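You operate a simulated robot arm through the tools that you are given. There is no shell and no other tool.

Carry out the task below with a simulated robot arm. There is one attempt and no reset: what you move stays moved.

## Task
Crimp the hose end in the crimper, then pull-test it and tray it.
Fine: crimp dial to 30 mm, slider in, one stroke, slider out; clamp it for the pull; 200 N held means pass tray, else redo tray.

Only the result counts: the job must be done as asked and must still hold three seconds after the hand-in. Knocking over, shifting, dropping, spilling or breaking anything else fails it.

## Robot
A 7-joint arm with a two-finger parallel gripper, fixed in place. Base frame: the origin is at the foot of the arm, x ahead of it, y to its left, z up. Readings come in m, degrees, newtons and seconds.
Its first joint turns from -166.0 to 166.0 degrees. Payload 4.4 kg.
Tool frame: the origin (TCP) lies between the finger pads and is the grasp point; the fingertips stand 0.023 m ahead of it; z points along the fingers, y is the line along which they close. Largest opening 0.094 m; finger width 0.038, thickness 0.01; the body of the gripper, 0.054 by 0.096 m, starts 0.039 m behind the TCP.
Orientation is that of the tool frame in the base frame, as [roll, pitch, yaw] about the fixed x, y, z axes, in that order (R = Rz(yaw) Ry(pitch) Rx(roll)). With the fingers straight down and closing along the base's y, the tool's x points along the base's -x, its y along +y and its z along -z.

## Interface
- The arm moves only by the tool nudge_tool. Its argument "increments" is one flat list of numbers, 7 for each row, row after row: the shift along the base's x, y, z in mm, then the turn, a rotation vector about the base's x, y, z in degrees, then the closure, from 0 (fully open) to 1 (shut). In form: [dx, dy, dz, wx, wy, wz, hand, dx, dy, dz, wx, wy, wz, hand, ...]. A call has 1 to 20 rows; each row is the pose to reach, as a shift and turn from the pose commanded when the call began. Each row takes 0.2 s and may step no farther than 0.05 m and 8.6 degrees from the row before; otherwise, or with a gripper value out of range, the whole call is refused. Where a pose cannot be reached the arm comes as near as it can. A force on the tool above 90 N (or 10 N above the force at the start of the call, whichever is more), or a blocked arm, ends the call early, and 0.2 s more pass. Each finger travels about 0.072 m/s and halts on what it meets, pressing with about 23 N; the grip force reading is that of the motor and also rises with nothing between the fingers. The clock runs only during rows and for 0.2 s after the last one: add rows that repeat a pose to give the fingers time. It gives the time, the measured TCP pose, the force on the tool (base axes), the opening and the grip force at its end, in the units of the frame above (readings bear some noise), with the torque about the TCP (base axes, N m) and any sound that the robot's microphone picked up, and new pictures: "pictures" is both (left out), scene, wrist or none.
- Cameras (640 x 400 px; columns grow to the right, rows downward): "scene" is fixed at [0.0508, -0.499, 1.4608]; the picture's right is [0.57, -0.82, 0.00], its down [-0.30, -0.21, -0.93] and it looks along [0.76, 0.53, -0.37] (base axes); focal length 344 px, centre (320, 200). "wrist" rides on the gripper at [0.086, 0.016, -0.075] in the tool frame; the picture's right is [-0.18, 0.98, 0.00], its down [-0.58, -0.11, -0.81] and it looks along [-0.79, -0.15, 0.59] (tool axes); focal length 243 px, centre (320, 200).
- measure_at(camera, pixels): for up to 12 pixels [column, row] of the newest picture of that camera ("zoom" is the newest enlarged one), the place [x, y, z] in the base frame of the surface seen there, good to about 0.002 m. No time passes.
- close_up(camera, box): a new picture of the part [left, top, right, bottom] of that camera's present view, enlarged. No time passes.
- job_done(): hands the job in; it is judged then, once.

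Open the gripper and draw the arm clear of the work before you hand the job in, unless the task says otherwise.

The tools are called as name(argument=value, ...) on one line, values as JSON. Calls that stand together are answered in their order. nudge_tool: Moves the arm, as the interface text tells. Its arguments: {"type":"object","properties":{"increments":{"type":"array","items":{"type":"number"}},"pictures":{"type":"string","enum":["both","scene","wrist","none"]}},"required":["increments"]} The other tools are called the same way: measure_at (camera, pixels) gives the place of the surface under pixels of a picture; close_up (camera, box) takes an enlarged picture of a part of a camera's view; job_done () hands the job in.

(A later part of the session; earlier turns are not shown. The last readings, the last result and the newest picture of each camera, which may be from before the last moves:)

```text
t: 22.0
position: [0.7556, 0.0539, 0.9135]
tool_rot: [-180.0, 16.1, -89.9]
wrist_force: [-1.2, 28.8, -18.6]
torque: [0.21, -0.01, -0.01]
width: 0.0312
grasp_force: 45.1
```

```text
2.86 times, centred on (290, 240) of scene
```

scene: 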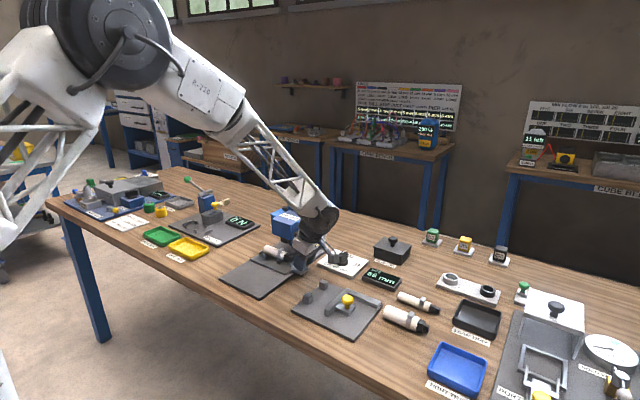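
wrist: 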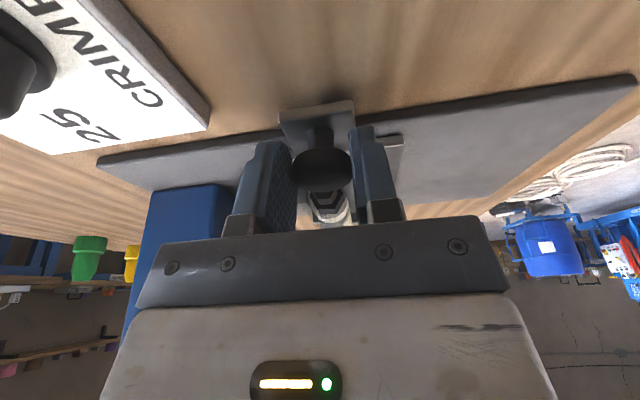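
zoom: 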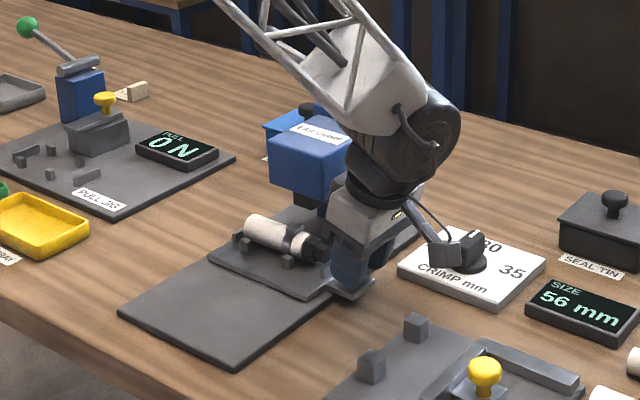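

Slider moved freely to x=0.756; camera bracket stays clear of the dial. I continue in small steps until the end stop.

nudge_tool(increments=[7, 0, 0, 0, 0, 0, 0.9, 14, 0, 0, 0, 0, 0, 0.9, 21, 0, 0, 0, 0, 0, 0.9, 28, 0, 0, 0, 0, 0, 0.9, 35, 0, 0, 0, 0, 0, 0.9, 42, 0, 0, 0, 0, 0, 0.9, 49, 0, 0, 0, 0, 0, 0.9])

close_up(camera="scene", box=[220, 170, 360, 310])

```text
t: 23.2
position: [0.7867, 0.0522, 0.9141]
tool_rot: [179.5, 16.0, -89.8]
wrist_force: [-44.1, -0.1, 24.2]
torque: [0.3, 0.83, 0.66]
width: 0.0313
grasp_force: 45.7
stopped in row 6: the force on the tool passed its limit at 96 N (the readings are from after the stop); the commanded pose is now the measured one
```

scene: 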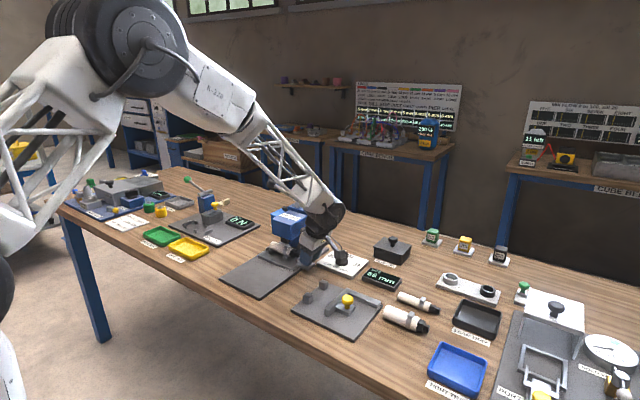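
wrist: 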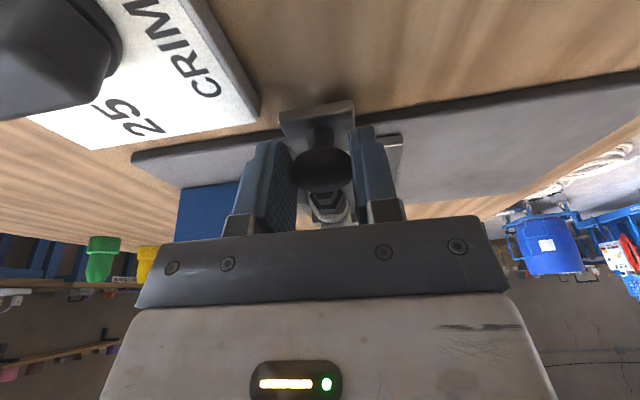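

```text
2.86 times, centred on (290, 240) of scene
```

zoom: 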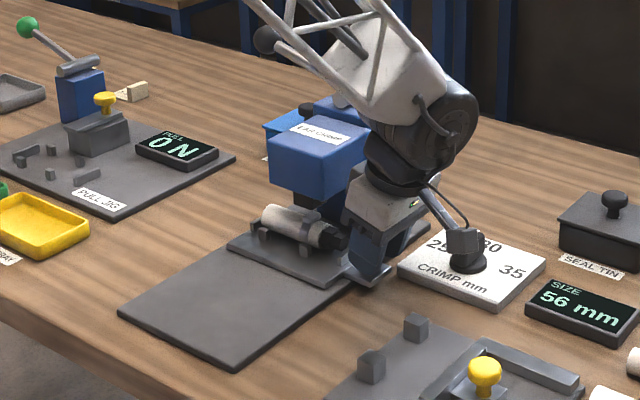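

The slider hit its stop after 121 mm of travel (96 N). I release the knob and retreat up along the tool axis, then look at the press.

nudge_tool(increments=[0, 0, 0, 0, 0, 0, 0.7, 0, 0, 0, 0, 0, 0, 0.4, 0, 0, 0, 0, 0, 0, 0.4, 0, -8, 28, 0, 0, 0, 0.4, 0, -20, 68, 0, 0, 0, 0.4, -5, -40, 110, 0, 0, 0, 0.4, -10, -60, 150, 0, 0, 0, 0.4, -20, -80, 190, 0, 0, 0, 0.4, -30, -80, 230, 0, 0, 0, 0.4])

close_up(camera="scene", box=[220, 170, 360, 290])

```text
t: 25.2
position: [0.7559, -0.0267, 1.1406]
tool_rot: [179.4, 16.0, -89.9]
wrist_force: [0.5, 0.2, 0.3]
torque: [0.0, 0.04, -0.01]
width: 0.0566
grasp_force: 0.0
```

scene: 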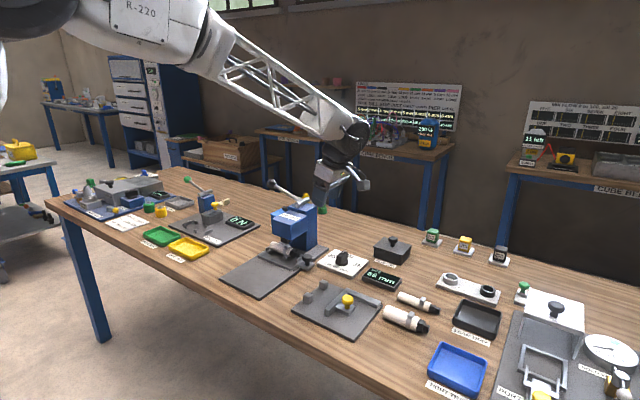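
wrist: 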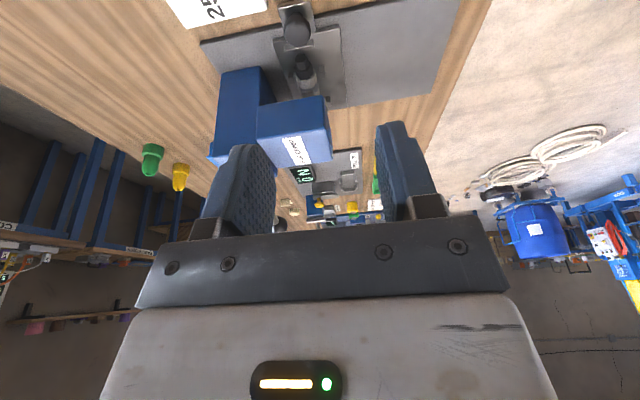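

```text
3.33 times, centred on (290, 230) of scene
```

zoom: 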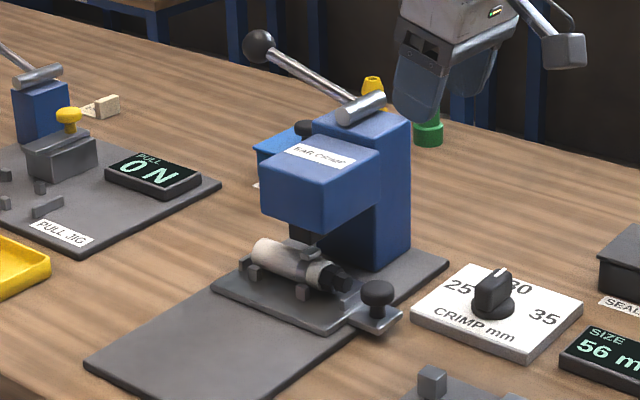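

The slider is in with the ear under the die, and the dial still reads 30. Now I measure the crimp lever precisely.

close_up(camera="scene", box=[260, 172, 320, 212])

measure_at(camera="zoom", pixels=[[130, 125], [115, 125], [145, 125], [130, 108], [130, 145], [220, 170], [270, 195], [330, 230], [370, 290], [410, 270], [450, 255], [480, 240]])

nudge_tool(increments=[0, 10, 15, -8, 0, 0, 0, 0, 26, 60, -16, 0, 0, 0, 0, 26, 80, -16, 0, 0, 0], pictures="none")

```text
10.00 times, centred on (290, 192) of scene
```

zoom: 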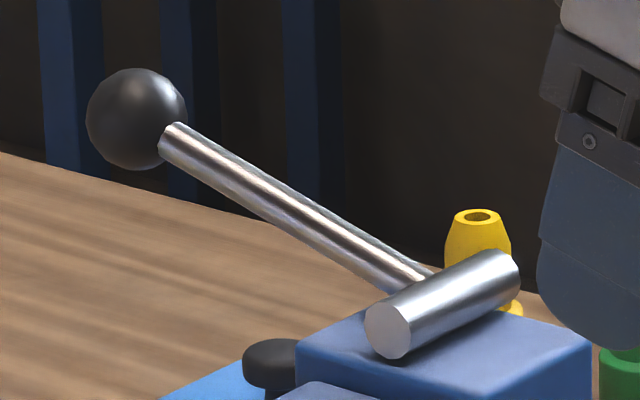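

```text
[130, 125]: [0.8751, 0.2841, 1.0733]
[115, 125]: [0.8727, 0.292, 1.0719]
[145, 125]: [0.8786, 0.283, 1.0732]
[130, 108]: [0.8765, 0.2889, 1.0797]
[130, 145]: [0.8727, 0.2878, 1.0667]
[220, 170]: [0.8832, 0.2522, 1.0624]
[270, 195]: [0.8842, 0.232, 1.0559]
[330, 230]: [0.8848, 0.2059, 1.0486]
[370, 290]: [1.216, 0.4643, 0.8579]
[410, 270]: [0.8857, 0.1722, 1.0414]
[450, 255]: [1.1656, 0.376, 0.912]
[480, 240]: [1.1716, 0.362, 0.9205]
```

```text
t: 26.1
position: [0.7573, -0.0009, 1.2237]
tool_rot: [179.4, -0.1, -89.8]
wrist_force: [-0.7, 1.1, -0.7]
torque: [0.02, 0.0, 0.01]
width: 0.094
grasp_force: 0.0
```

The crimp lever: ball centre ≈ (0.889, 0.293, 1.067), axle ≈ (y 0.156, z 1.031), arm ≈0.14 m. I rotate the tool so the camera faces +y while moving above the ball.

nudge_tool(increments=[4, 14, 0, 0, 0, -8.4, 0, 8, 28, 0, 0, 0, -16.8, 0, 12, 42, 0, 0, 0, -25.2, 0, 16, 56, 0, 0, 0, -33.6, 0, 20, 70, 0, 0, 0, -42, 0, 24, 84, 0, 0, 0, -50.4, 0, 28, 98, 0, 0, 0, -58.8, 0, 32, 112, 0, 0, 0, -67.2, 0, 36, 126, 0, 0, 0, -75.6, 0, 40, 140, 0, 0, 0, -84, 0, 44, 154, 0, 0, 0, -92.4, 0, 48, 168, 0, 0, 0, -100.8, 0, 52, 182, 0, 0, 0, -109.2, 0, 56, 196, 0, 0, 0, -117.6, 0, 60, 210, 0, 0, 0, -126, 0, 64, 224, 0, 0, 0, -134.4, 0, 68, 238, 0, 0, 0, -142.8, 0, 72, 252, 0, 0, 0, -151.2, 0, 76, 266, 0, 0, 0, -159.6, 0, 80, 280, 0, 0, 0, -168, 0])

```text
t: 30.2
position: [0.837, 0.2797, 1.2238]
tool_rot: [179.5, 0.0, 102.1]
wrist_force: [-0.1, -0.3, -0.2]
torque: [0.0, -0.03, -0.02]
width: 0.0943
grasp_force: 0.1
```

scene: 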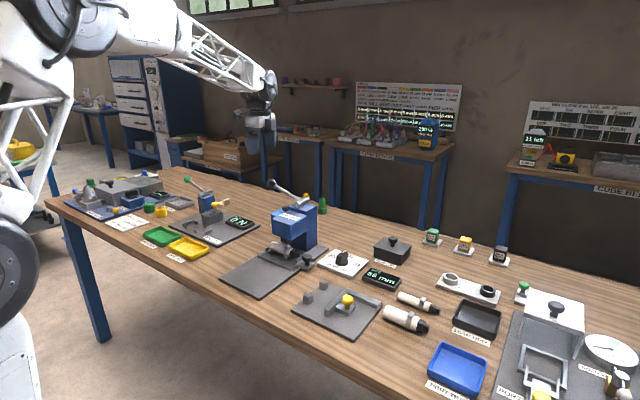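
wrist: 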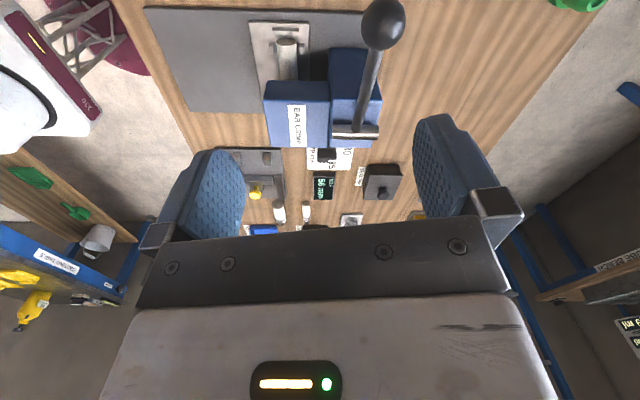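

Good view of the lever ball at (383,22). I complete the rotation and centre over the ball.

nudge_tool(increments=[26, 7, -12, 0, 0, -6, 0, 52, 13, -44, 0, 0, -12, 0, 52, 13, -44, 0, 0, -12, 0])

measure_at(camera="wrist", pixels=[[322, 40], [322, 60], [322, 20]])

```text
t: 31.1
position: [0.8861, 0.2911, 1.178]
tool_rot: [179.5, 0.0, 90.0]
wrist_force: [-0.1, 0.2, 0.3]
torque: [0.0, 0.0, -0.01]
width: 0.0941
grasp_force: 0.0
```

scene: 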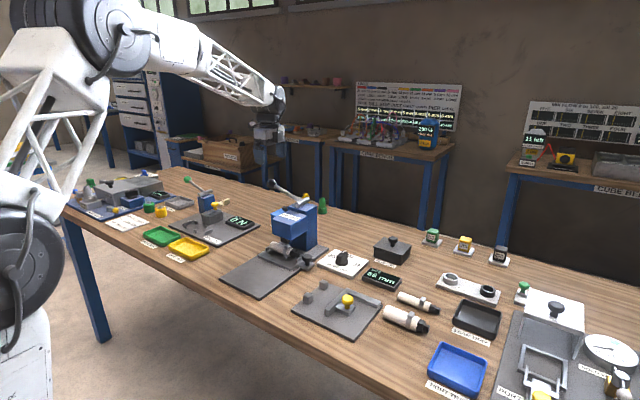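
wrist: 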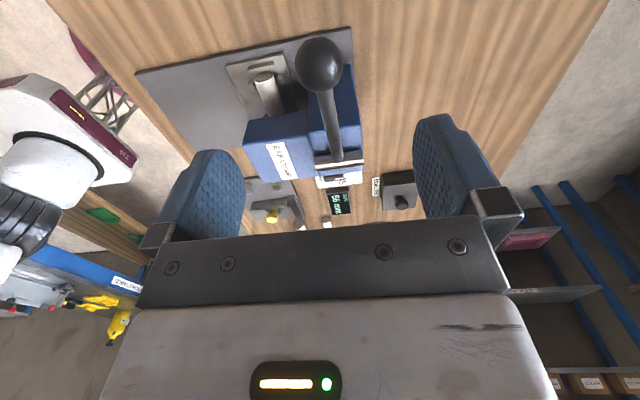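

```text
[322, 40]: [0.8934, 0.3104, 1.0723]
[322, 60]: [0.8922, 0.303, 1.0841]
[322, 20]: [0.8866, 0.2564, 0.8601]
```

The ball is centred at (319,65), beneath the TCP. I lower to its height and close on it.

nudge_tool(increments=[0, 0, -30, 0, 0, 0, 0, 0, 0, -60, 0, 0, 0, 0, 0, 0, -90, 0, 0, 0, 0, 0, 0, -110, 0, 0, 0, 0, 0, 0, -110, 0, 0, 0, 0.5, 0, 0, -110, 0, 0, 0, 0.8, 0, 0, -110, 0, 0, 0, 0.8, 0, 0, -110, 0, 0, 0, 0.8])

```text
t: 32.9
position: [0.8875, 0.292, 1.068]
tool_rot: [179.6, 0.1, 90.0]
wrist_force: [-42.2, -6.4, 2.2]
torque: [-0.12, 0.0, 0.15]
width: 0.0353
grasp_force: 45.2
```

scene: 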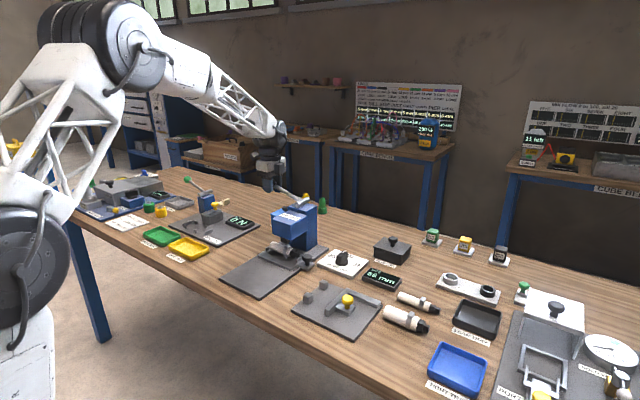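
wrist: 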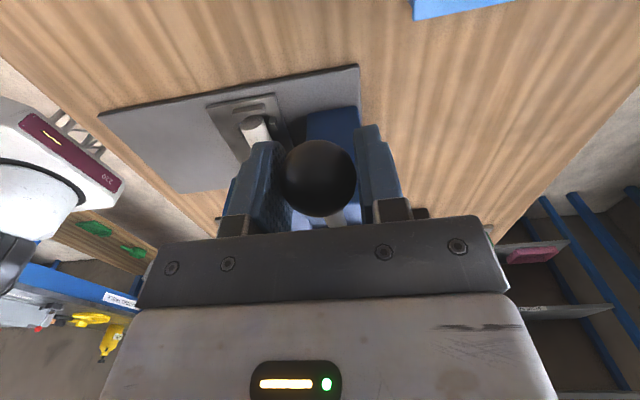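

There's a -42 N side load; I shift -1.5 mm in x and follow the arc down to the horizontal, checking forces.

nudge_tool(increments=[-1.5, 0, 0, 0, 0, 0, 0.8, -1.5, 2.5, -11.4, 0, 0, 0, 0.8, -1.5, 4.2, -23.7, 0, 0, 0, 0.8, -1.5, 4.7, -36, 0, 0, 0, 0.8])

close_up(camera="scene", box=[240, 170, 340, 270])

```text
t: 33.9
position: [0.8889, 0.2968, 1.0343]
tool_rot: [179.5, 0.0, 90.1]
wrist_force: [-10.9, 8.9, 12.1]
torque: [-0.87, 0.08, 0.03]
width: 0.0354
grasp_force: 44.8
```

scene: 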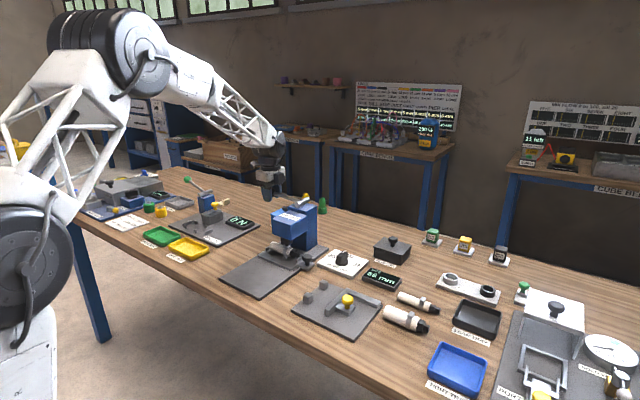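
wrist: 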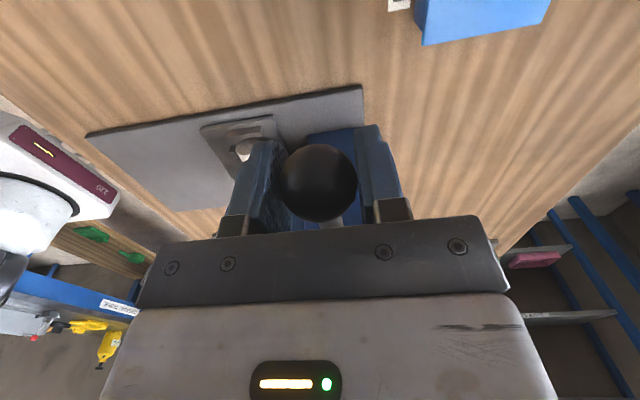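

```text
4.00 times, centred on (290, 220) of scene
```

zoom: 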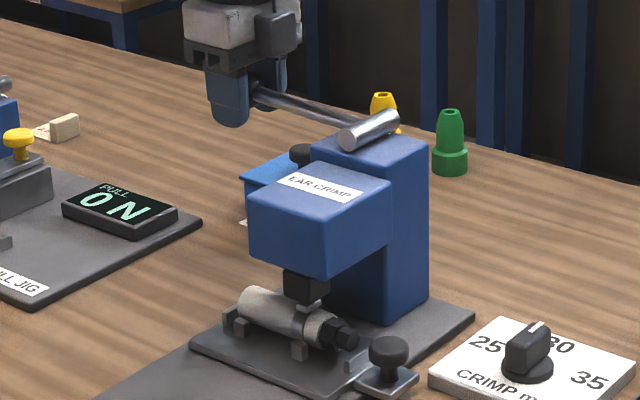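

The die descends as the lever goes down. I continue the stroke along the arc.

nudge_tool(increments=[0, 0, -6, 0, 0, 0, 0.8, 0, -0.5, -12.3, 0, 0, 0, 0.8, 0, -1.2, -18.5, 0, 0, 0, 0.8, 0, -2.2, -24.6, 0, 0, 0, 0.8, 0, -3.4, -30.7, 0, 0, 0, 0.8, 0, -4.8, -36.7, 0, 0, 0, 0.8])

close_up(camera="scene", box=[240, 170, 340, 270])

```text
t: 35.2
position: [0.8874, 0.291, 0.9998]
tool_rot: [179.2, -0.1, 90.1]
wrist_force: [53.3, 11.4, 30.5]
torque: [0.26, -0.87, -0.31]
width: 0.0359
grasp_force: 44.9
```

scene: 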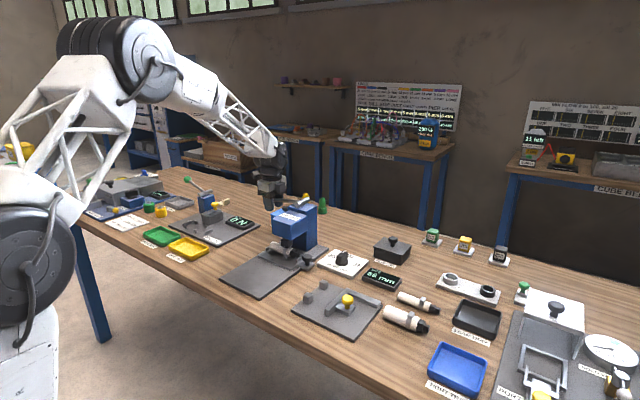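
wrist: 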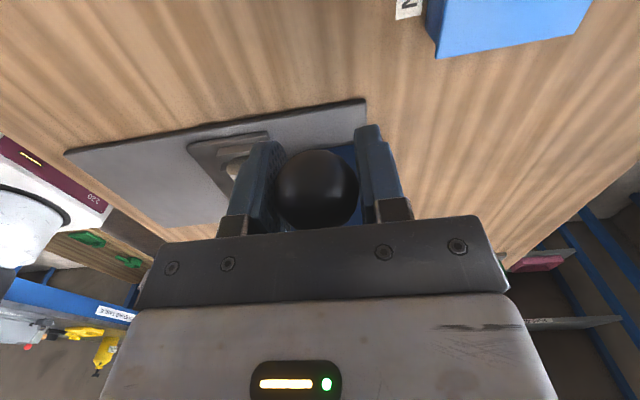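

```text
4.00 times, centred on (290, 220) of scene
```

zoom: 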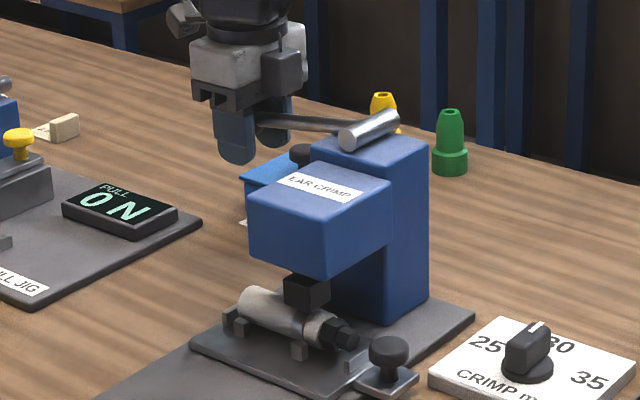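

The side force rose to +53 N; I check where the blue clip tin and its knob lie relative to the fingers before continuing.

measure_at(camera="wrist", pixels=[[450, 30], [520, 20], [440, 50], [560, 30], [350, 160], [230, 155]])

measure_at(camera="zoom", pixels=[[305, 152], [265, 180], [250, 195], [310, 290], [235, 150], [310, 125]])

```text
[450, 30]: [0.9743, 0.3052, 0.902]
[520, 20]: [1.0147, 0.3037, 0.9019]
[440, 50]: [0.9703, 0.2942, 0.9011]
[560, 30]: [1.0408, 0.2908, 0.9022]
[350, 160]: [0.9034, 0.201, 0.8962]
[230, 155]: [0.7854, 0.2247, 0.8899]
```

```text
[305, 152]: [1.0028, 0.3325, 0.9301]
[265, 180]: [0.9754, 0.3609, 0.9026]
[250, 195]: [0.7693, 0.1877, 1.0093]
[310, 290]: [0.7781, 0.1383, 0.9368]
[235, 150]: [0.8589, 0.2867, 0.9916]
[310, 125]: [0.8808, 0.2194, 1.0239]
```

The tin is clear (x ≥ 0.97). The lever resists with ~30 N; I add +1 mm in x and continue down.

nudge_tool(increments=[1, -1.7, -6, 0, 0, 0, 0.8, 1, -3.7, -11.8, 0, 0, 0, 0.8, 1, -6, -17.6, 0, 0, 0, 0.8, 1, -8.5, -23.2, 0, 0, 0, 0.8], pictures="scene")

close_up(camera="scene", box=[240, 170, 340, 270])

```text
t: 36.0
position: [0.8882, 0.289, 0.9896]
tool_rot: [179.2, -0.1, 90.1]
wrist_force: [-36.6, -0.7, 23.8]
torque: [0.01, -0.65, 0.25]
width: 0.0353
grasp_force: 44.8
stopped in row 3: the force on the tool passed its limit at 98 N (the readings are from after the stop); the commanded pose is now the measured one
```

scene: 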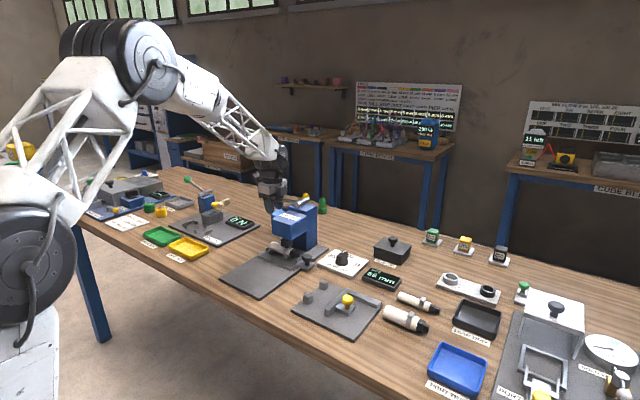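

```text
4.00 times, centred on (290, 220) of scene
```

zoom: 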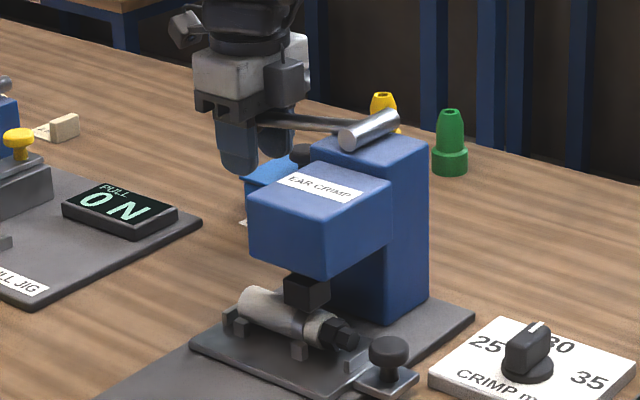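

Stopped at θ≈-17° with 98 N. I check the wrist picture for ball slip and gently press a bit further to see whether this is the hard end of the stroke.

nudge_tool(increments=[-1, -0.7, -2, 0, 0, 0, 0.8, -1, -1.3, -4, 0, 0, 0, 0.8, -1, -2, -6, 0, 0, 0, 0.8])

close_up(camera="scene", box=[265, 180, 335, 260])

```text
t: 36.9
position: [0.8883, 0.2895, 0.9908]
tool_rot: [178.8, -0.2, 90.3]
wrist_force: [-35.5, -2.6, 22.8]
torque: [0.11, -0.6, 0.2]
width: 0.0353
grasp_force: 45.0
stopped in row 3: the force on the tool passed its limit at 92 N (the readings are from after the stop); the commanded pose is now the measured one
```

scene: 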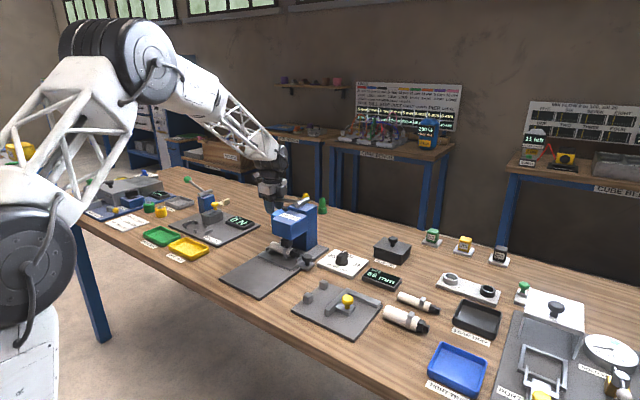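
wrist: 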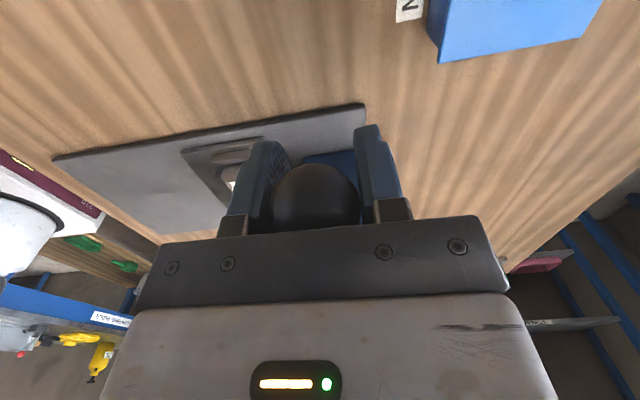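

```text
5.00 times, centred on (300, 220) of scene
```

zoom: 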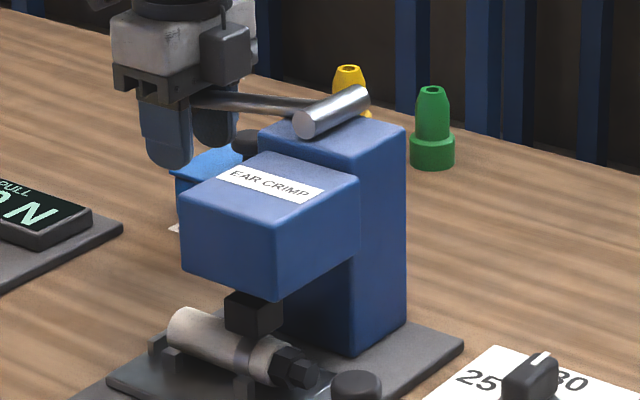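

The ball has slid up in the grip. I measure the rod to find the true lever angle.

measure_at(camera="zoom", pixels=[[200, 101], [220, 102], [240, 104], [270, 106], [290, 108], [250, 310], [250, 330]])

measure_at(camera="wrist", pixels=[[315, 200], [315, 180], [315, 225]])

close_up(camera="scene", box=[260, 215, 310, 265])

```text
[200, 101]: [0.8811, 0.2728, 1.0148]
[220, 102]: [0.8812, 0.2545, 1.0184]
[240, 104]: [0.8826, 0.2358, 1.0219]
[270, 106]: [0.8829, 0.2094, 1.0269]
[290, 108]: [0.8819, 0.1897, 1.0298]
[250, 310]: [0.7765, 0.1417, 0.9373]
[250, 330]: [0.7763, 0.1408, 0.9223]
```

```text
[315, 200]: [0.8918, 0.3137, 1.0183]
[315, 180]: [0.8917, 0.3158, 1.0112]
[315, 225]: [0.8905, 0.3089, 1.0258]
```

```text
8.00 times, centred on (285, 240) of scene
```

zoom: 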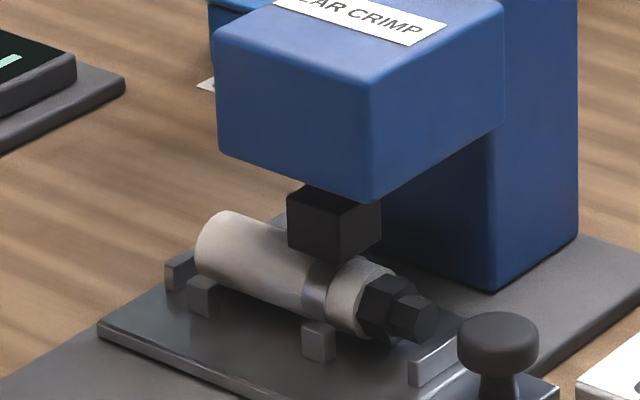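

The lever is actually at about -10° (ball slipped ~15 mm up). I loosen the grip to 0.6 so the fingers just guide the ball, and press down with the palm.

nudge_tool(increments=[0, 0, 0, 0, 0, 0, 0.6, 0, 0, 0, 0, 0, 0, 0.55, 0, 6, -3, 0, 0, 0, 0.55, 0, 6, -7, 0, 0, 0, 0.55, 0, 5, -12, 0, 0, 0, 0.55, 0, 3.5, -17, 0, 0, 0, 0.55])

close_up(camera="scene", box=[265, 180, 335, 260])

```text
t: 38.0
position: [0.8919, 0.2937, 0.9905]
tool_rot: [178.1, -0.5, 90.2]
wrist_force: [4.9, -1.3, 18.7]
torque: [0.14, 0.27, -0.03]
width: 0.0425
grasp_force: 0.6
stopped in row 5: the force on the tool passed its limit at 97 N (the readings are from after the stop); the commanded pose is now the measured one
```

scene: 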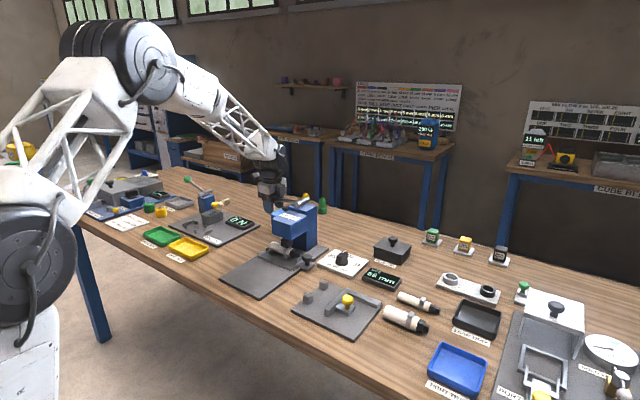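
wrist: 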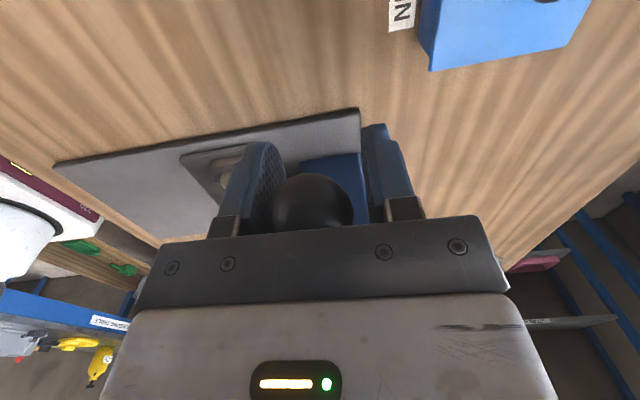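

```text
5.00 times, centred on (300, 220) of scene
```

zoom: 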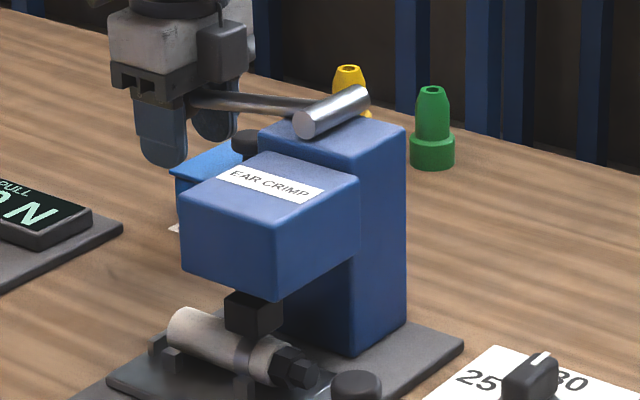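

The lever won't pass about -10° even under ~97 N on the palm, so that's the end of the stroke. I ease up 15 mm with the grip loose to see if the lever returns by itself.

nudge_tool(increments=[-3, 2, 8, 0, 0, 0, 0.55, -3, 2, 16, 0, 0, 0, 0.55, -3, 2, 16, 0, 0, 0, 0.55])

close_up(camera="scene", box=[265, 180, 335, 260])

```text
t: 38.8
position: [0.8874, 0.2951, 1.0054]
tool_rot: [178.4, -0.4, 90.1]
wrist_force: [-1.9, -3.0, 7.0]
torque: [0.21, -0.11, 0.0]
width: 0.0425
grasp_force: 0.0
```

scene: 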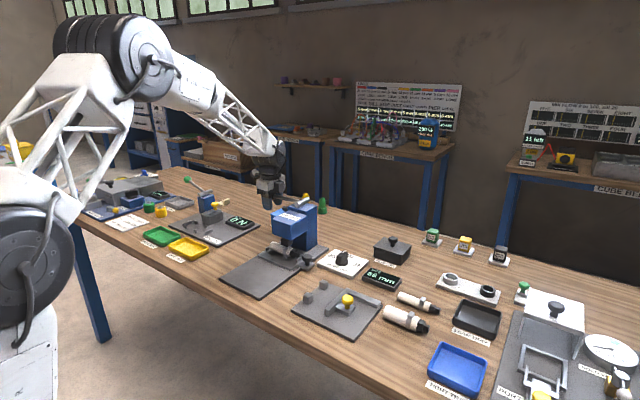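
wrist: 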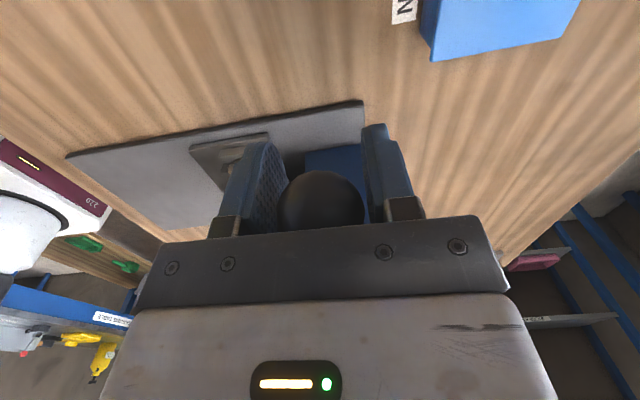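

```text
5.00 times, centred on (300, 220) of scene
```

zoom: 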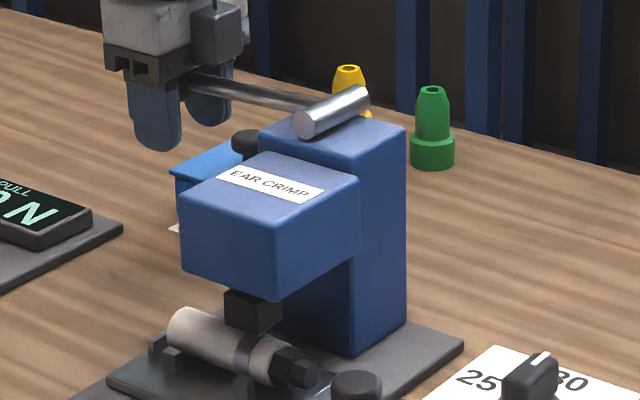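

The lever follows up by its spring. I raise steadily until it's back at rest and clear it.

nudge_tool(increments=[0, 1, 15, 0, 0, 0, 0.4, 0, 1, 30, 0, 0, 0, 0.4, 0, 0, 45, 0, 0, 0, 0.3, 0, -2, 60, 0, 0, 0, 0.2, 0, -2, 80, 0, 0, 0, 0, 0, -2, 110, 0, 0, 0, 0, 0, -2, 150, 0, 0, 0, 0, 0, -2, 180, 0, 0, 0, 0])

close_up(camera="scene", box=[255, 170, 345, 270])

close_up(camera="scene", box=[260, 215, 310, 265])

```text
t: 40.6
position: [0.8896, 0.2946, 1.1818]
tool_rot: [178.4, -0.5, 90.2]
wrist_force: [0.3, -0.2, -0.2]
torque: [0.0, -0.02, 0.03]
width: 0.094
grasp_force: 0.0
```

scene: 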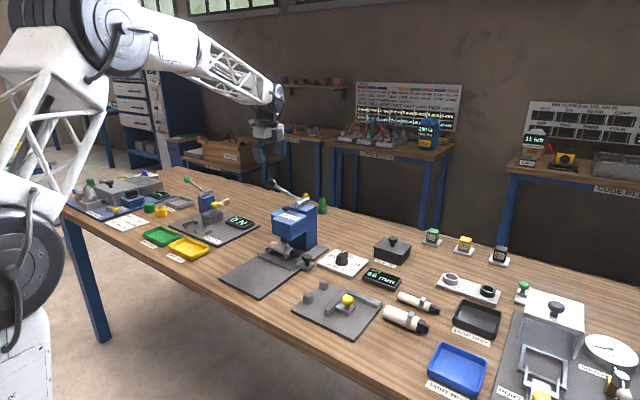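
wrist: 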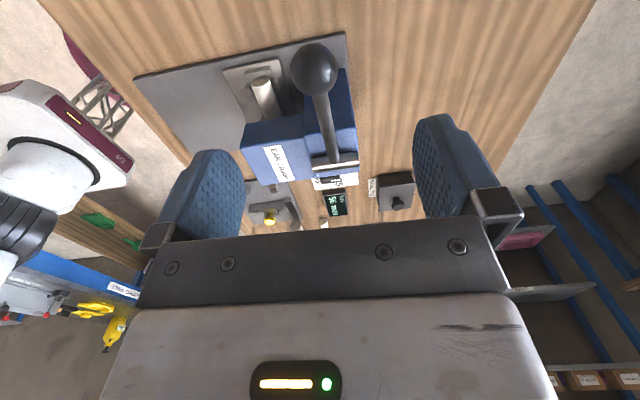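

```text
4.00 times, centred on (300, 220) of scene
```

zoom: 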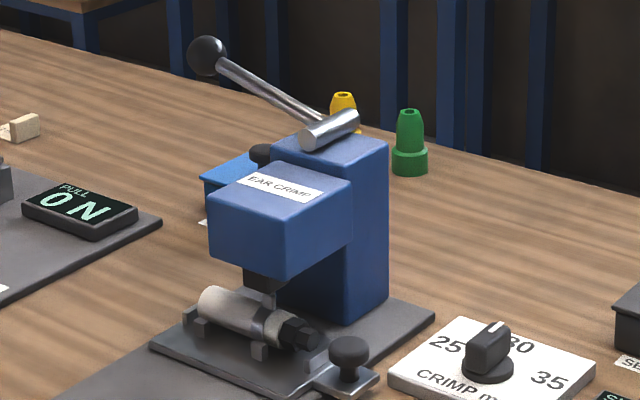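

```text
8.00 times, centred on (285, 240) of scene
```

zoom: 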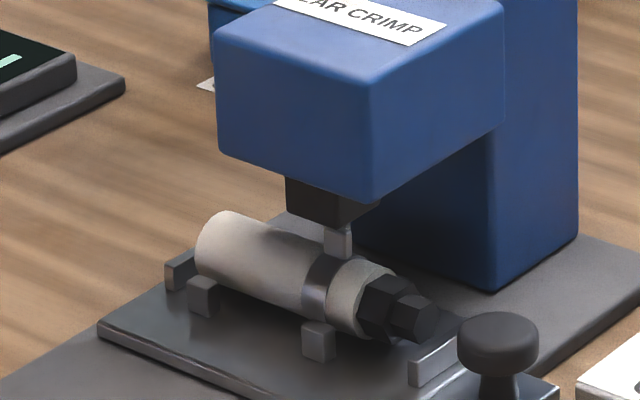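

The ear now stands narrow (crimped) and the lever is back at rest. I level the tool's small tilt, then rotate back toward the slider-knob orientation.

nudge_tool(increments=[0, 0, 15, -0.5, 1.6, 0, 0, 0, 0, 15, -0.5, 1.6, 0, 0], pictures="none")

nudge_tool(increments=[-5, -13, 0, 0, 0, 8.5, 0, -10, -26, 0, 0, 0, 17, 0, -15, -39, 0, 0, 0, 25.5, 0, -20, -52, 0, 0, 0, 34, 0, -25, -65, 0, 0, 0, 42.5, 0, -30, -78, 0, 0, 0, 51, 0, -35, -91, 0, 0, 0, 59.5, 0, -40, -104, 0, 0, 0, 68, 0, -45, -117, 0, 0, 0, 76.5, 0, -50, -130, 0, 0, 0, 85, 0, -55, -143, 0, 0, 0, 93.5, 0, -60, -156, 0, 0, 0, 102, 0, -65, -169, 0, 0, 0, 110.5, 0, -70, -182, 0, 0, 0, 119, 0, -75, -195, 0, 0, 0, 127.5, 0, -80, -208, 0, 0, 0, 136, 0, -85, -221, 0, 0, 0, 144.5, 0, -90, -234, 0, 0, 0, 153, 0, -95, -247, 0, 0, 0, 161.5, 0, -100, -260, 0, 0, 0, 170, 0], pictures="none")

```text
t: 41.2
position: [0.89, 0.2947, 1.1978]
tool_rot: [-180.0, 0.2, 90.3]
wrist_force: [0.0, 0.2, 0.0]
torque: [0.02, 0.0, -0.01]
width: 0.0942
grasp_force: 0.0
```

```text
t: 45.4
position: [0.7889, 0.0338, 1.1974]
tool_rot: [179.9, 0.1, -99.7]
wrist_force: [0.1, 0.9, 0.7]
torque: [0.02, 0.03, -0.01]
width: 0.0938
grasp_force: 0.0
```

Now finish the yaw, then tilt 16° and approach the knob along the earlier path.

nudge_tool(increments=[-1, -20, -10, 0, 0, 4.9, 0.3, -1.9, -34, -20, 0, 0, 9.7, 0.3, -1.9, -34, -20, 0, 0, 9.7, 0.3], pictures="none")

nudge_tool(increments=[0, 5, -20, 8, 0, 0, 0.3, 0, 10, -60, 16, 0, 0, 0.3, 0, 15, -105, 16, 0, 0, 0.3, 0, 20, -150, 16, 0, 0, 0.3, 0, 32, -195, 16, 0, 0, 0.3, 0, 32, -195, 16, 0, 0, 0.3])

```text
t: 46.2
position: [0.7851, 0.0004, 1.1792]
tool_rot: [180.0, 0.1, -90.1]
wrist_force: [0.0, 0.7, 0.1]
torque: [-0.03, 0.01, 0.0]
width: 0.0657
grasp_force: 0.1
```

```text
t: 47.6
position: [0.7865, 0.0289, 0.9828]
tool_rot: [179.9, 16.1, -90.1]
wrist_force: [0.6, -0.5, -0.9]
torque: [0.01, 0.02, 0.01]
width: 0.0658
grasp_force: 0.0
```

scene: 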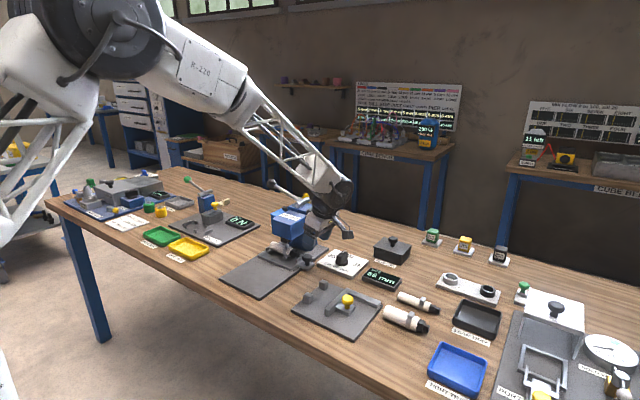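
wrist: 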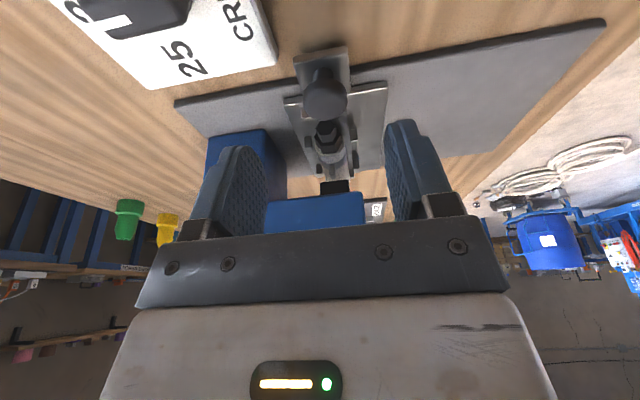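

Knob is centred at (325,95). I descend along the tool axis and grip it.

nudge_tool(increments=[0, 7, -23, 0, 0, 0, 0.3, 0, 14, -46, 0, 0, 0, 0.3, 0, 21, -68, 0, 0, 0, 0.3, 0, 21, -68, 0, 0, 0, 0.6, 0, 21, -68, 0, 0, 0, 0.9, 0, 21, -68, 0, 0, 0, 0.9, 0, 21, -68, 0, 0, 0, 0.9], pictures="wrist")

```text
t: 49.2
position: [0.7852, 0.0519, 0.9164]
tool_rot: [179.9, 16.2, -90.1]
wrist_force: [-21.2, 3.4, 3.8]
torque: [0.17, 0.4, 0.22]
width: 0.0311
grasp_force: 44.9
```

wrist: 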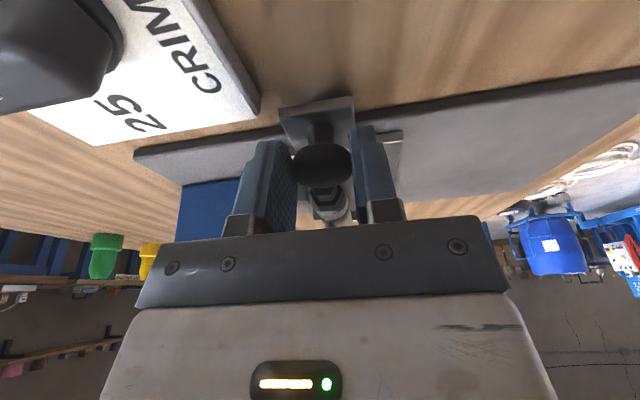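

Knob gripped. I slide the carriage out, -x by 121 mm.

nudge_tool(increments=[-10, 0, 0, 0, 0, 0, 0.9, -20, 0, 0, 0, 0, 0, 0.9, -30, 0, 0, 0, 0, 0, 0.9, -40, 0, 0, 0, 0, 0, 0.9, -50, 0, 0, 0, 0, 0, 0.9, -60, 0, 0, 0, 0, 0, 0.9, -70, 0, 0, 0, 0, 0, 0.9, -80, 0, 0, 0, 0, 0, 0.9, -90, 0, 0, 0, 0, 0, 0.9, -100, 0, 0, 0, 0, 0, 0.9, -107, 0, 0, 0, 0, 0, 0.9, -113, 0, 0, 0, 0, 0, 0.9, -118, 0, 0, 0, 0, 0, 0.9, -122, 0, 0, 0, 0, 0, 0.9, -122, 0, 0, 0, 0, 0, 0.9])

```text
t: 52.4
position: [0.6642, 0.0525, 0.9165]
tool_rot: [180.0, 16.2, -90.1]
wrist_force: [0.6, 7.4, 25.6]
torque: [0.29, -0.09, 0.0]
width: 0.0311
grasp_force: 45.1
```

scene: 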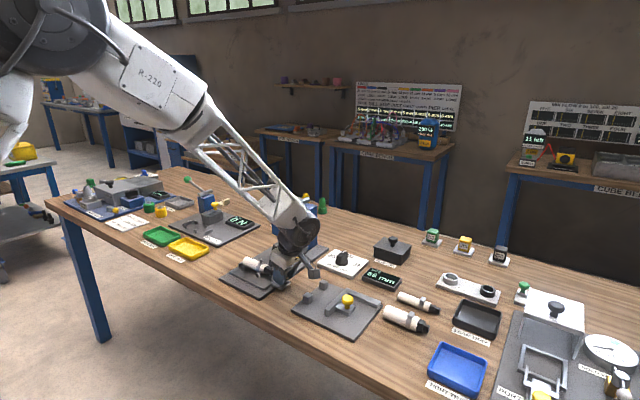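
wrist: 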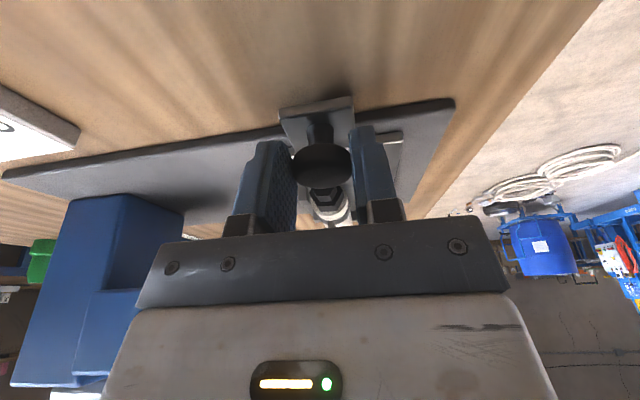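

Slider is fully out (x=0.664). I release, back off, level the tool and look at the hose from above.

nudge_tool(increments=[0, 0, 0, 0, 0, 0, 0.6, 0, 0, 0, 0, 0, 0, 0.3, 0, 0, 0, 0, 0, 0, 0.3, 0, -8, 28, 0, 0, 0, 0.3, 0, -20, 68, 0, 0, 0, 0.3, 0, -20, 100, -8, 0, 0, 0.1, 0, -20, 140, -16, 0, 0, 0, 0, 0, 180, -16, 0, 0, 0, 0, 40, 190, -16, 0, 0, 0, 0, 40, 190, -16, 0, 0, 0])

close_up(camera="scene", box=[215, 245, 305, 301])

measure_at(camera="zoom", pixels=[[230, 100], [280, 120], [310, 150], [345, 150], [330, 120], [200, 110], [380, 185], [405, 195], [300, 215], [200, 165], [180, 135], [410, 240]])

```text
t: 54.6
position: [0.6632, 0.0908, 1.1066]
tool_rot: [-180.0, 0.1, -90.0]
wrist_force: [0.3, 0.5, 0.0]
torque: [0.0, -0.01, -0.04]
width: 0.0941
grasp_force: 0.0
```

scene: 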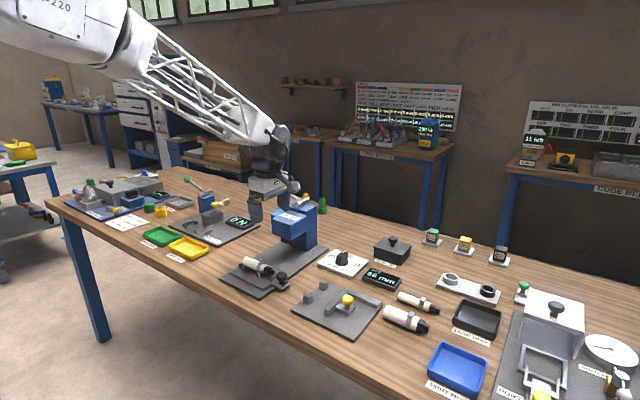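
wrist: 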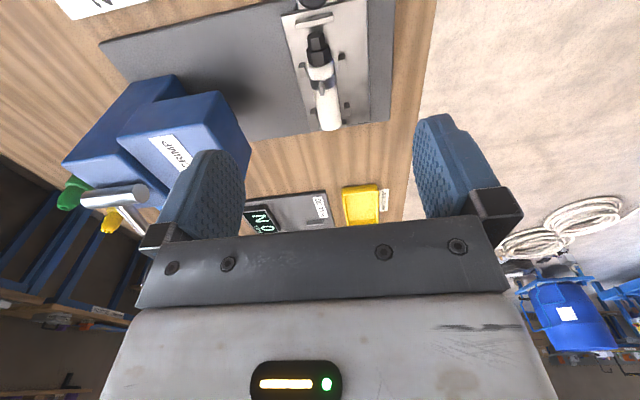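

```text
7.11 times, centred on (260, 273) of scene
```

zoom: 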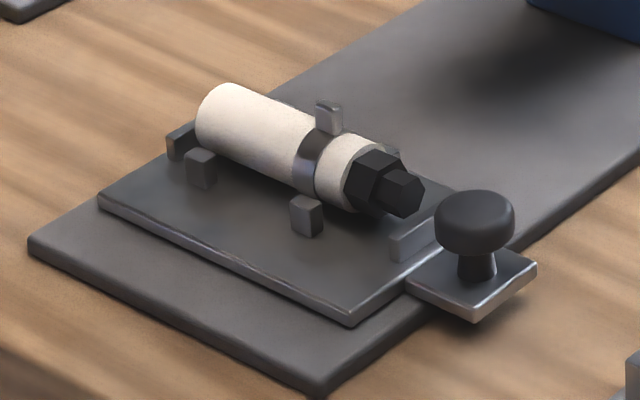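

```text
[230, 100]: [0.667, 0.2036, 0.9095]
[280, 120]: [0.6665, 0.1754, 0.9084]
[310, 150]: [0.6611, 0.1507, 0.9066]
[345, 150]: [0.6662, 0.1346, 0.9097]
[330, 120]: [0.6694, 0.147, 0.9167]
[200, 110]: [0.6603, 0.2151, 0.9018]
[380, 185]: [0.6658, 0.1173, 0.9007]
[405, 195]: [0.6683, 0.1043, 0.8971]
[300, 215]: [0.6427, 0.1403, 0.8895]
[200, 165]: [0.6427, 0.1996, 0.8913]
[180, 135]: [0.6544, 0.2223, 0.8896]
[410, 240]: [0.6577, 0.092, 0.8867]
```

The crimped hose spans y≈0.097–0.217, axis x≈0.667, posts at y 0.14/0.20. I move above y=0.170 and check centring.

nudge_tool(increments=[2, 40, -30, 0, 0, 0, 0, 4, 79, -60, 0, 0, 0, 0, 4, 79, -90, 0, 0, 0, 0, 4, 79, -90, 0, 0, 0, 0])

measure_at(camera="wrist", pixels=[[320, 60], [320, 80], [320, 100], [320, 120], [300, 70], [345, 70]])

```text
t: 55.6
position: [0.6672, 0.172, 1.0159]
tool_rot: [179.9, 0.1, -90.1]
wrist_force: [-0.6, -0.5, 0.8]
torque: [-0.01, -0.01, -0.05]
width: 0.0941
grasp_force: 0.0
```

scene: 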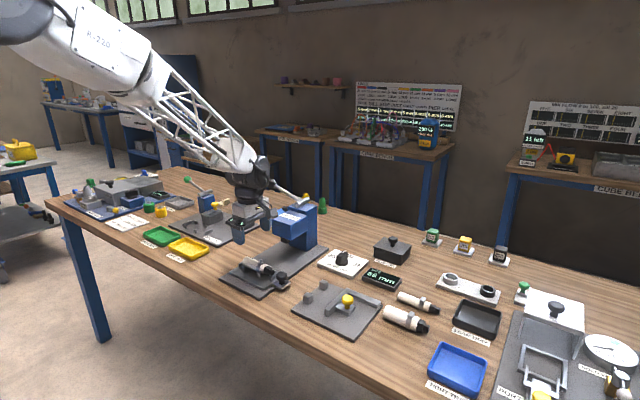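
wrist: 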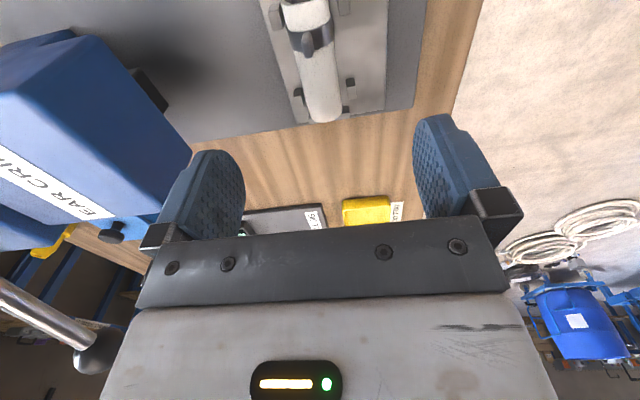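

```text
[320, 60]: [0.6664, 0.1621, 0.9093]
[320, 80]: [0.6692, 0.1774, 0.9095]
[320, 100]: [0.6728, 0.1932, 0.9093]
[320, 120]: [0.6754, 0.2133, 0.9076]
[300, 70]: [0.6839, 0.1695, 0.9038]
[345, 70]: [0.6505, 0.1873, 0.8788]
```

The hose is centred under the fingers; slider plate top is z≈0.879, so I lower to TCP z≈0.907 and close on the hose.

nudge_tool(increments=[0, -1.5, -35, 0, 0, 0, 0, 0, -1.5, -70, 0, 0, 0, 0, 0, -1.5, -100, 0, 0, 0, 0, 0, -1.5, -109, 0, 0, 0, 0, 0, -1.5, -109, 0, 0, 0, 0.4, 0, -1.5, -109, 0, 0, 0, 0.7, 0, -1.5, -109, 0, 0, 0, 0.8, 0, -1.5, -109, 0, 0, 0, 0.8])

close_up(camera="scene", box=[215, 240, 305, 301])

```text
t: 57.4
position: [0.668, 0.17, 0.9071]
tool_rot: [180.0, 0.0, -90.1]
wrist_force: [0.8, -0.4, -1.5]
torque: [0.02, -0.01, -0.04]
width: 0.0296
grasp_force: 23.3
```

scene: 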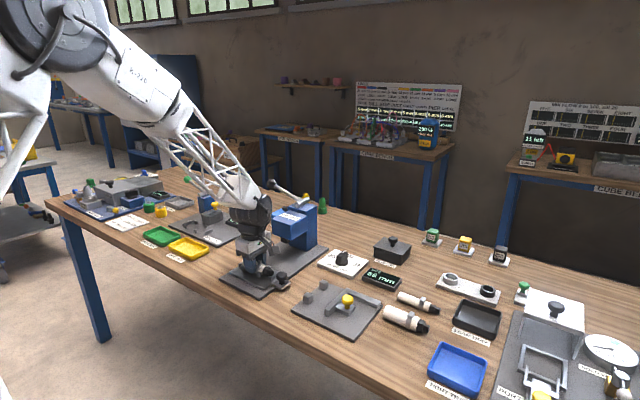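
wrist: 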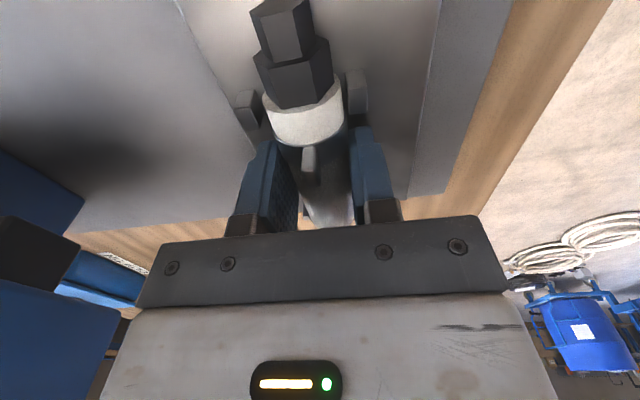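

```text
6.56 times, centred on (260, 270) of scene
```

zoom: 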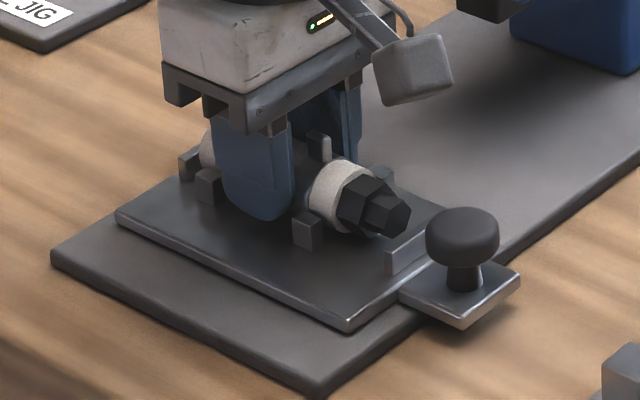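

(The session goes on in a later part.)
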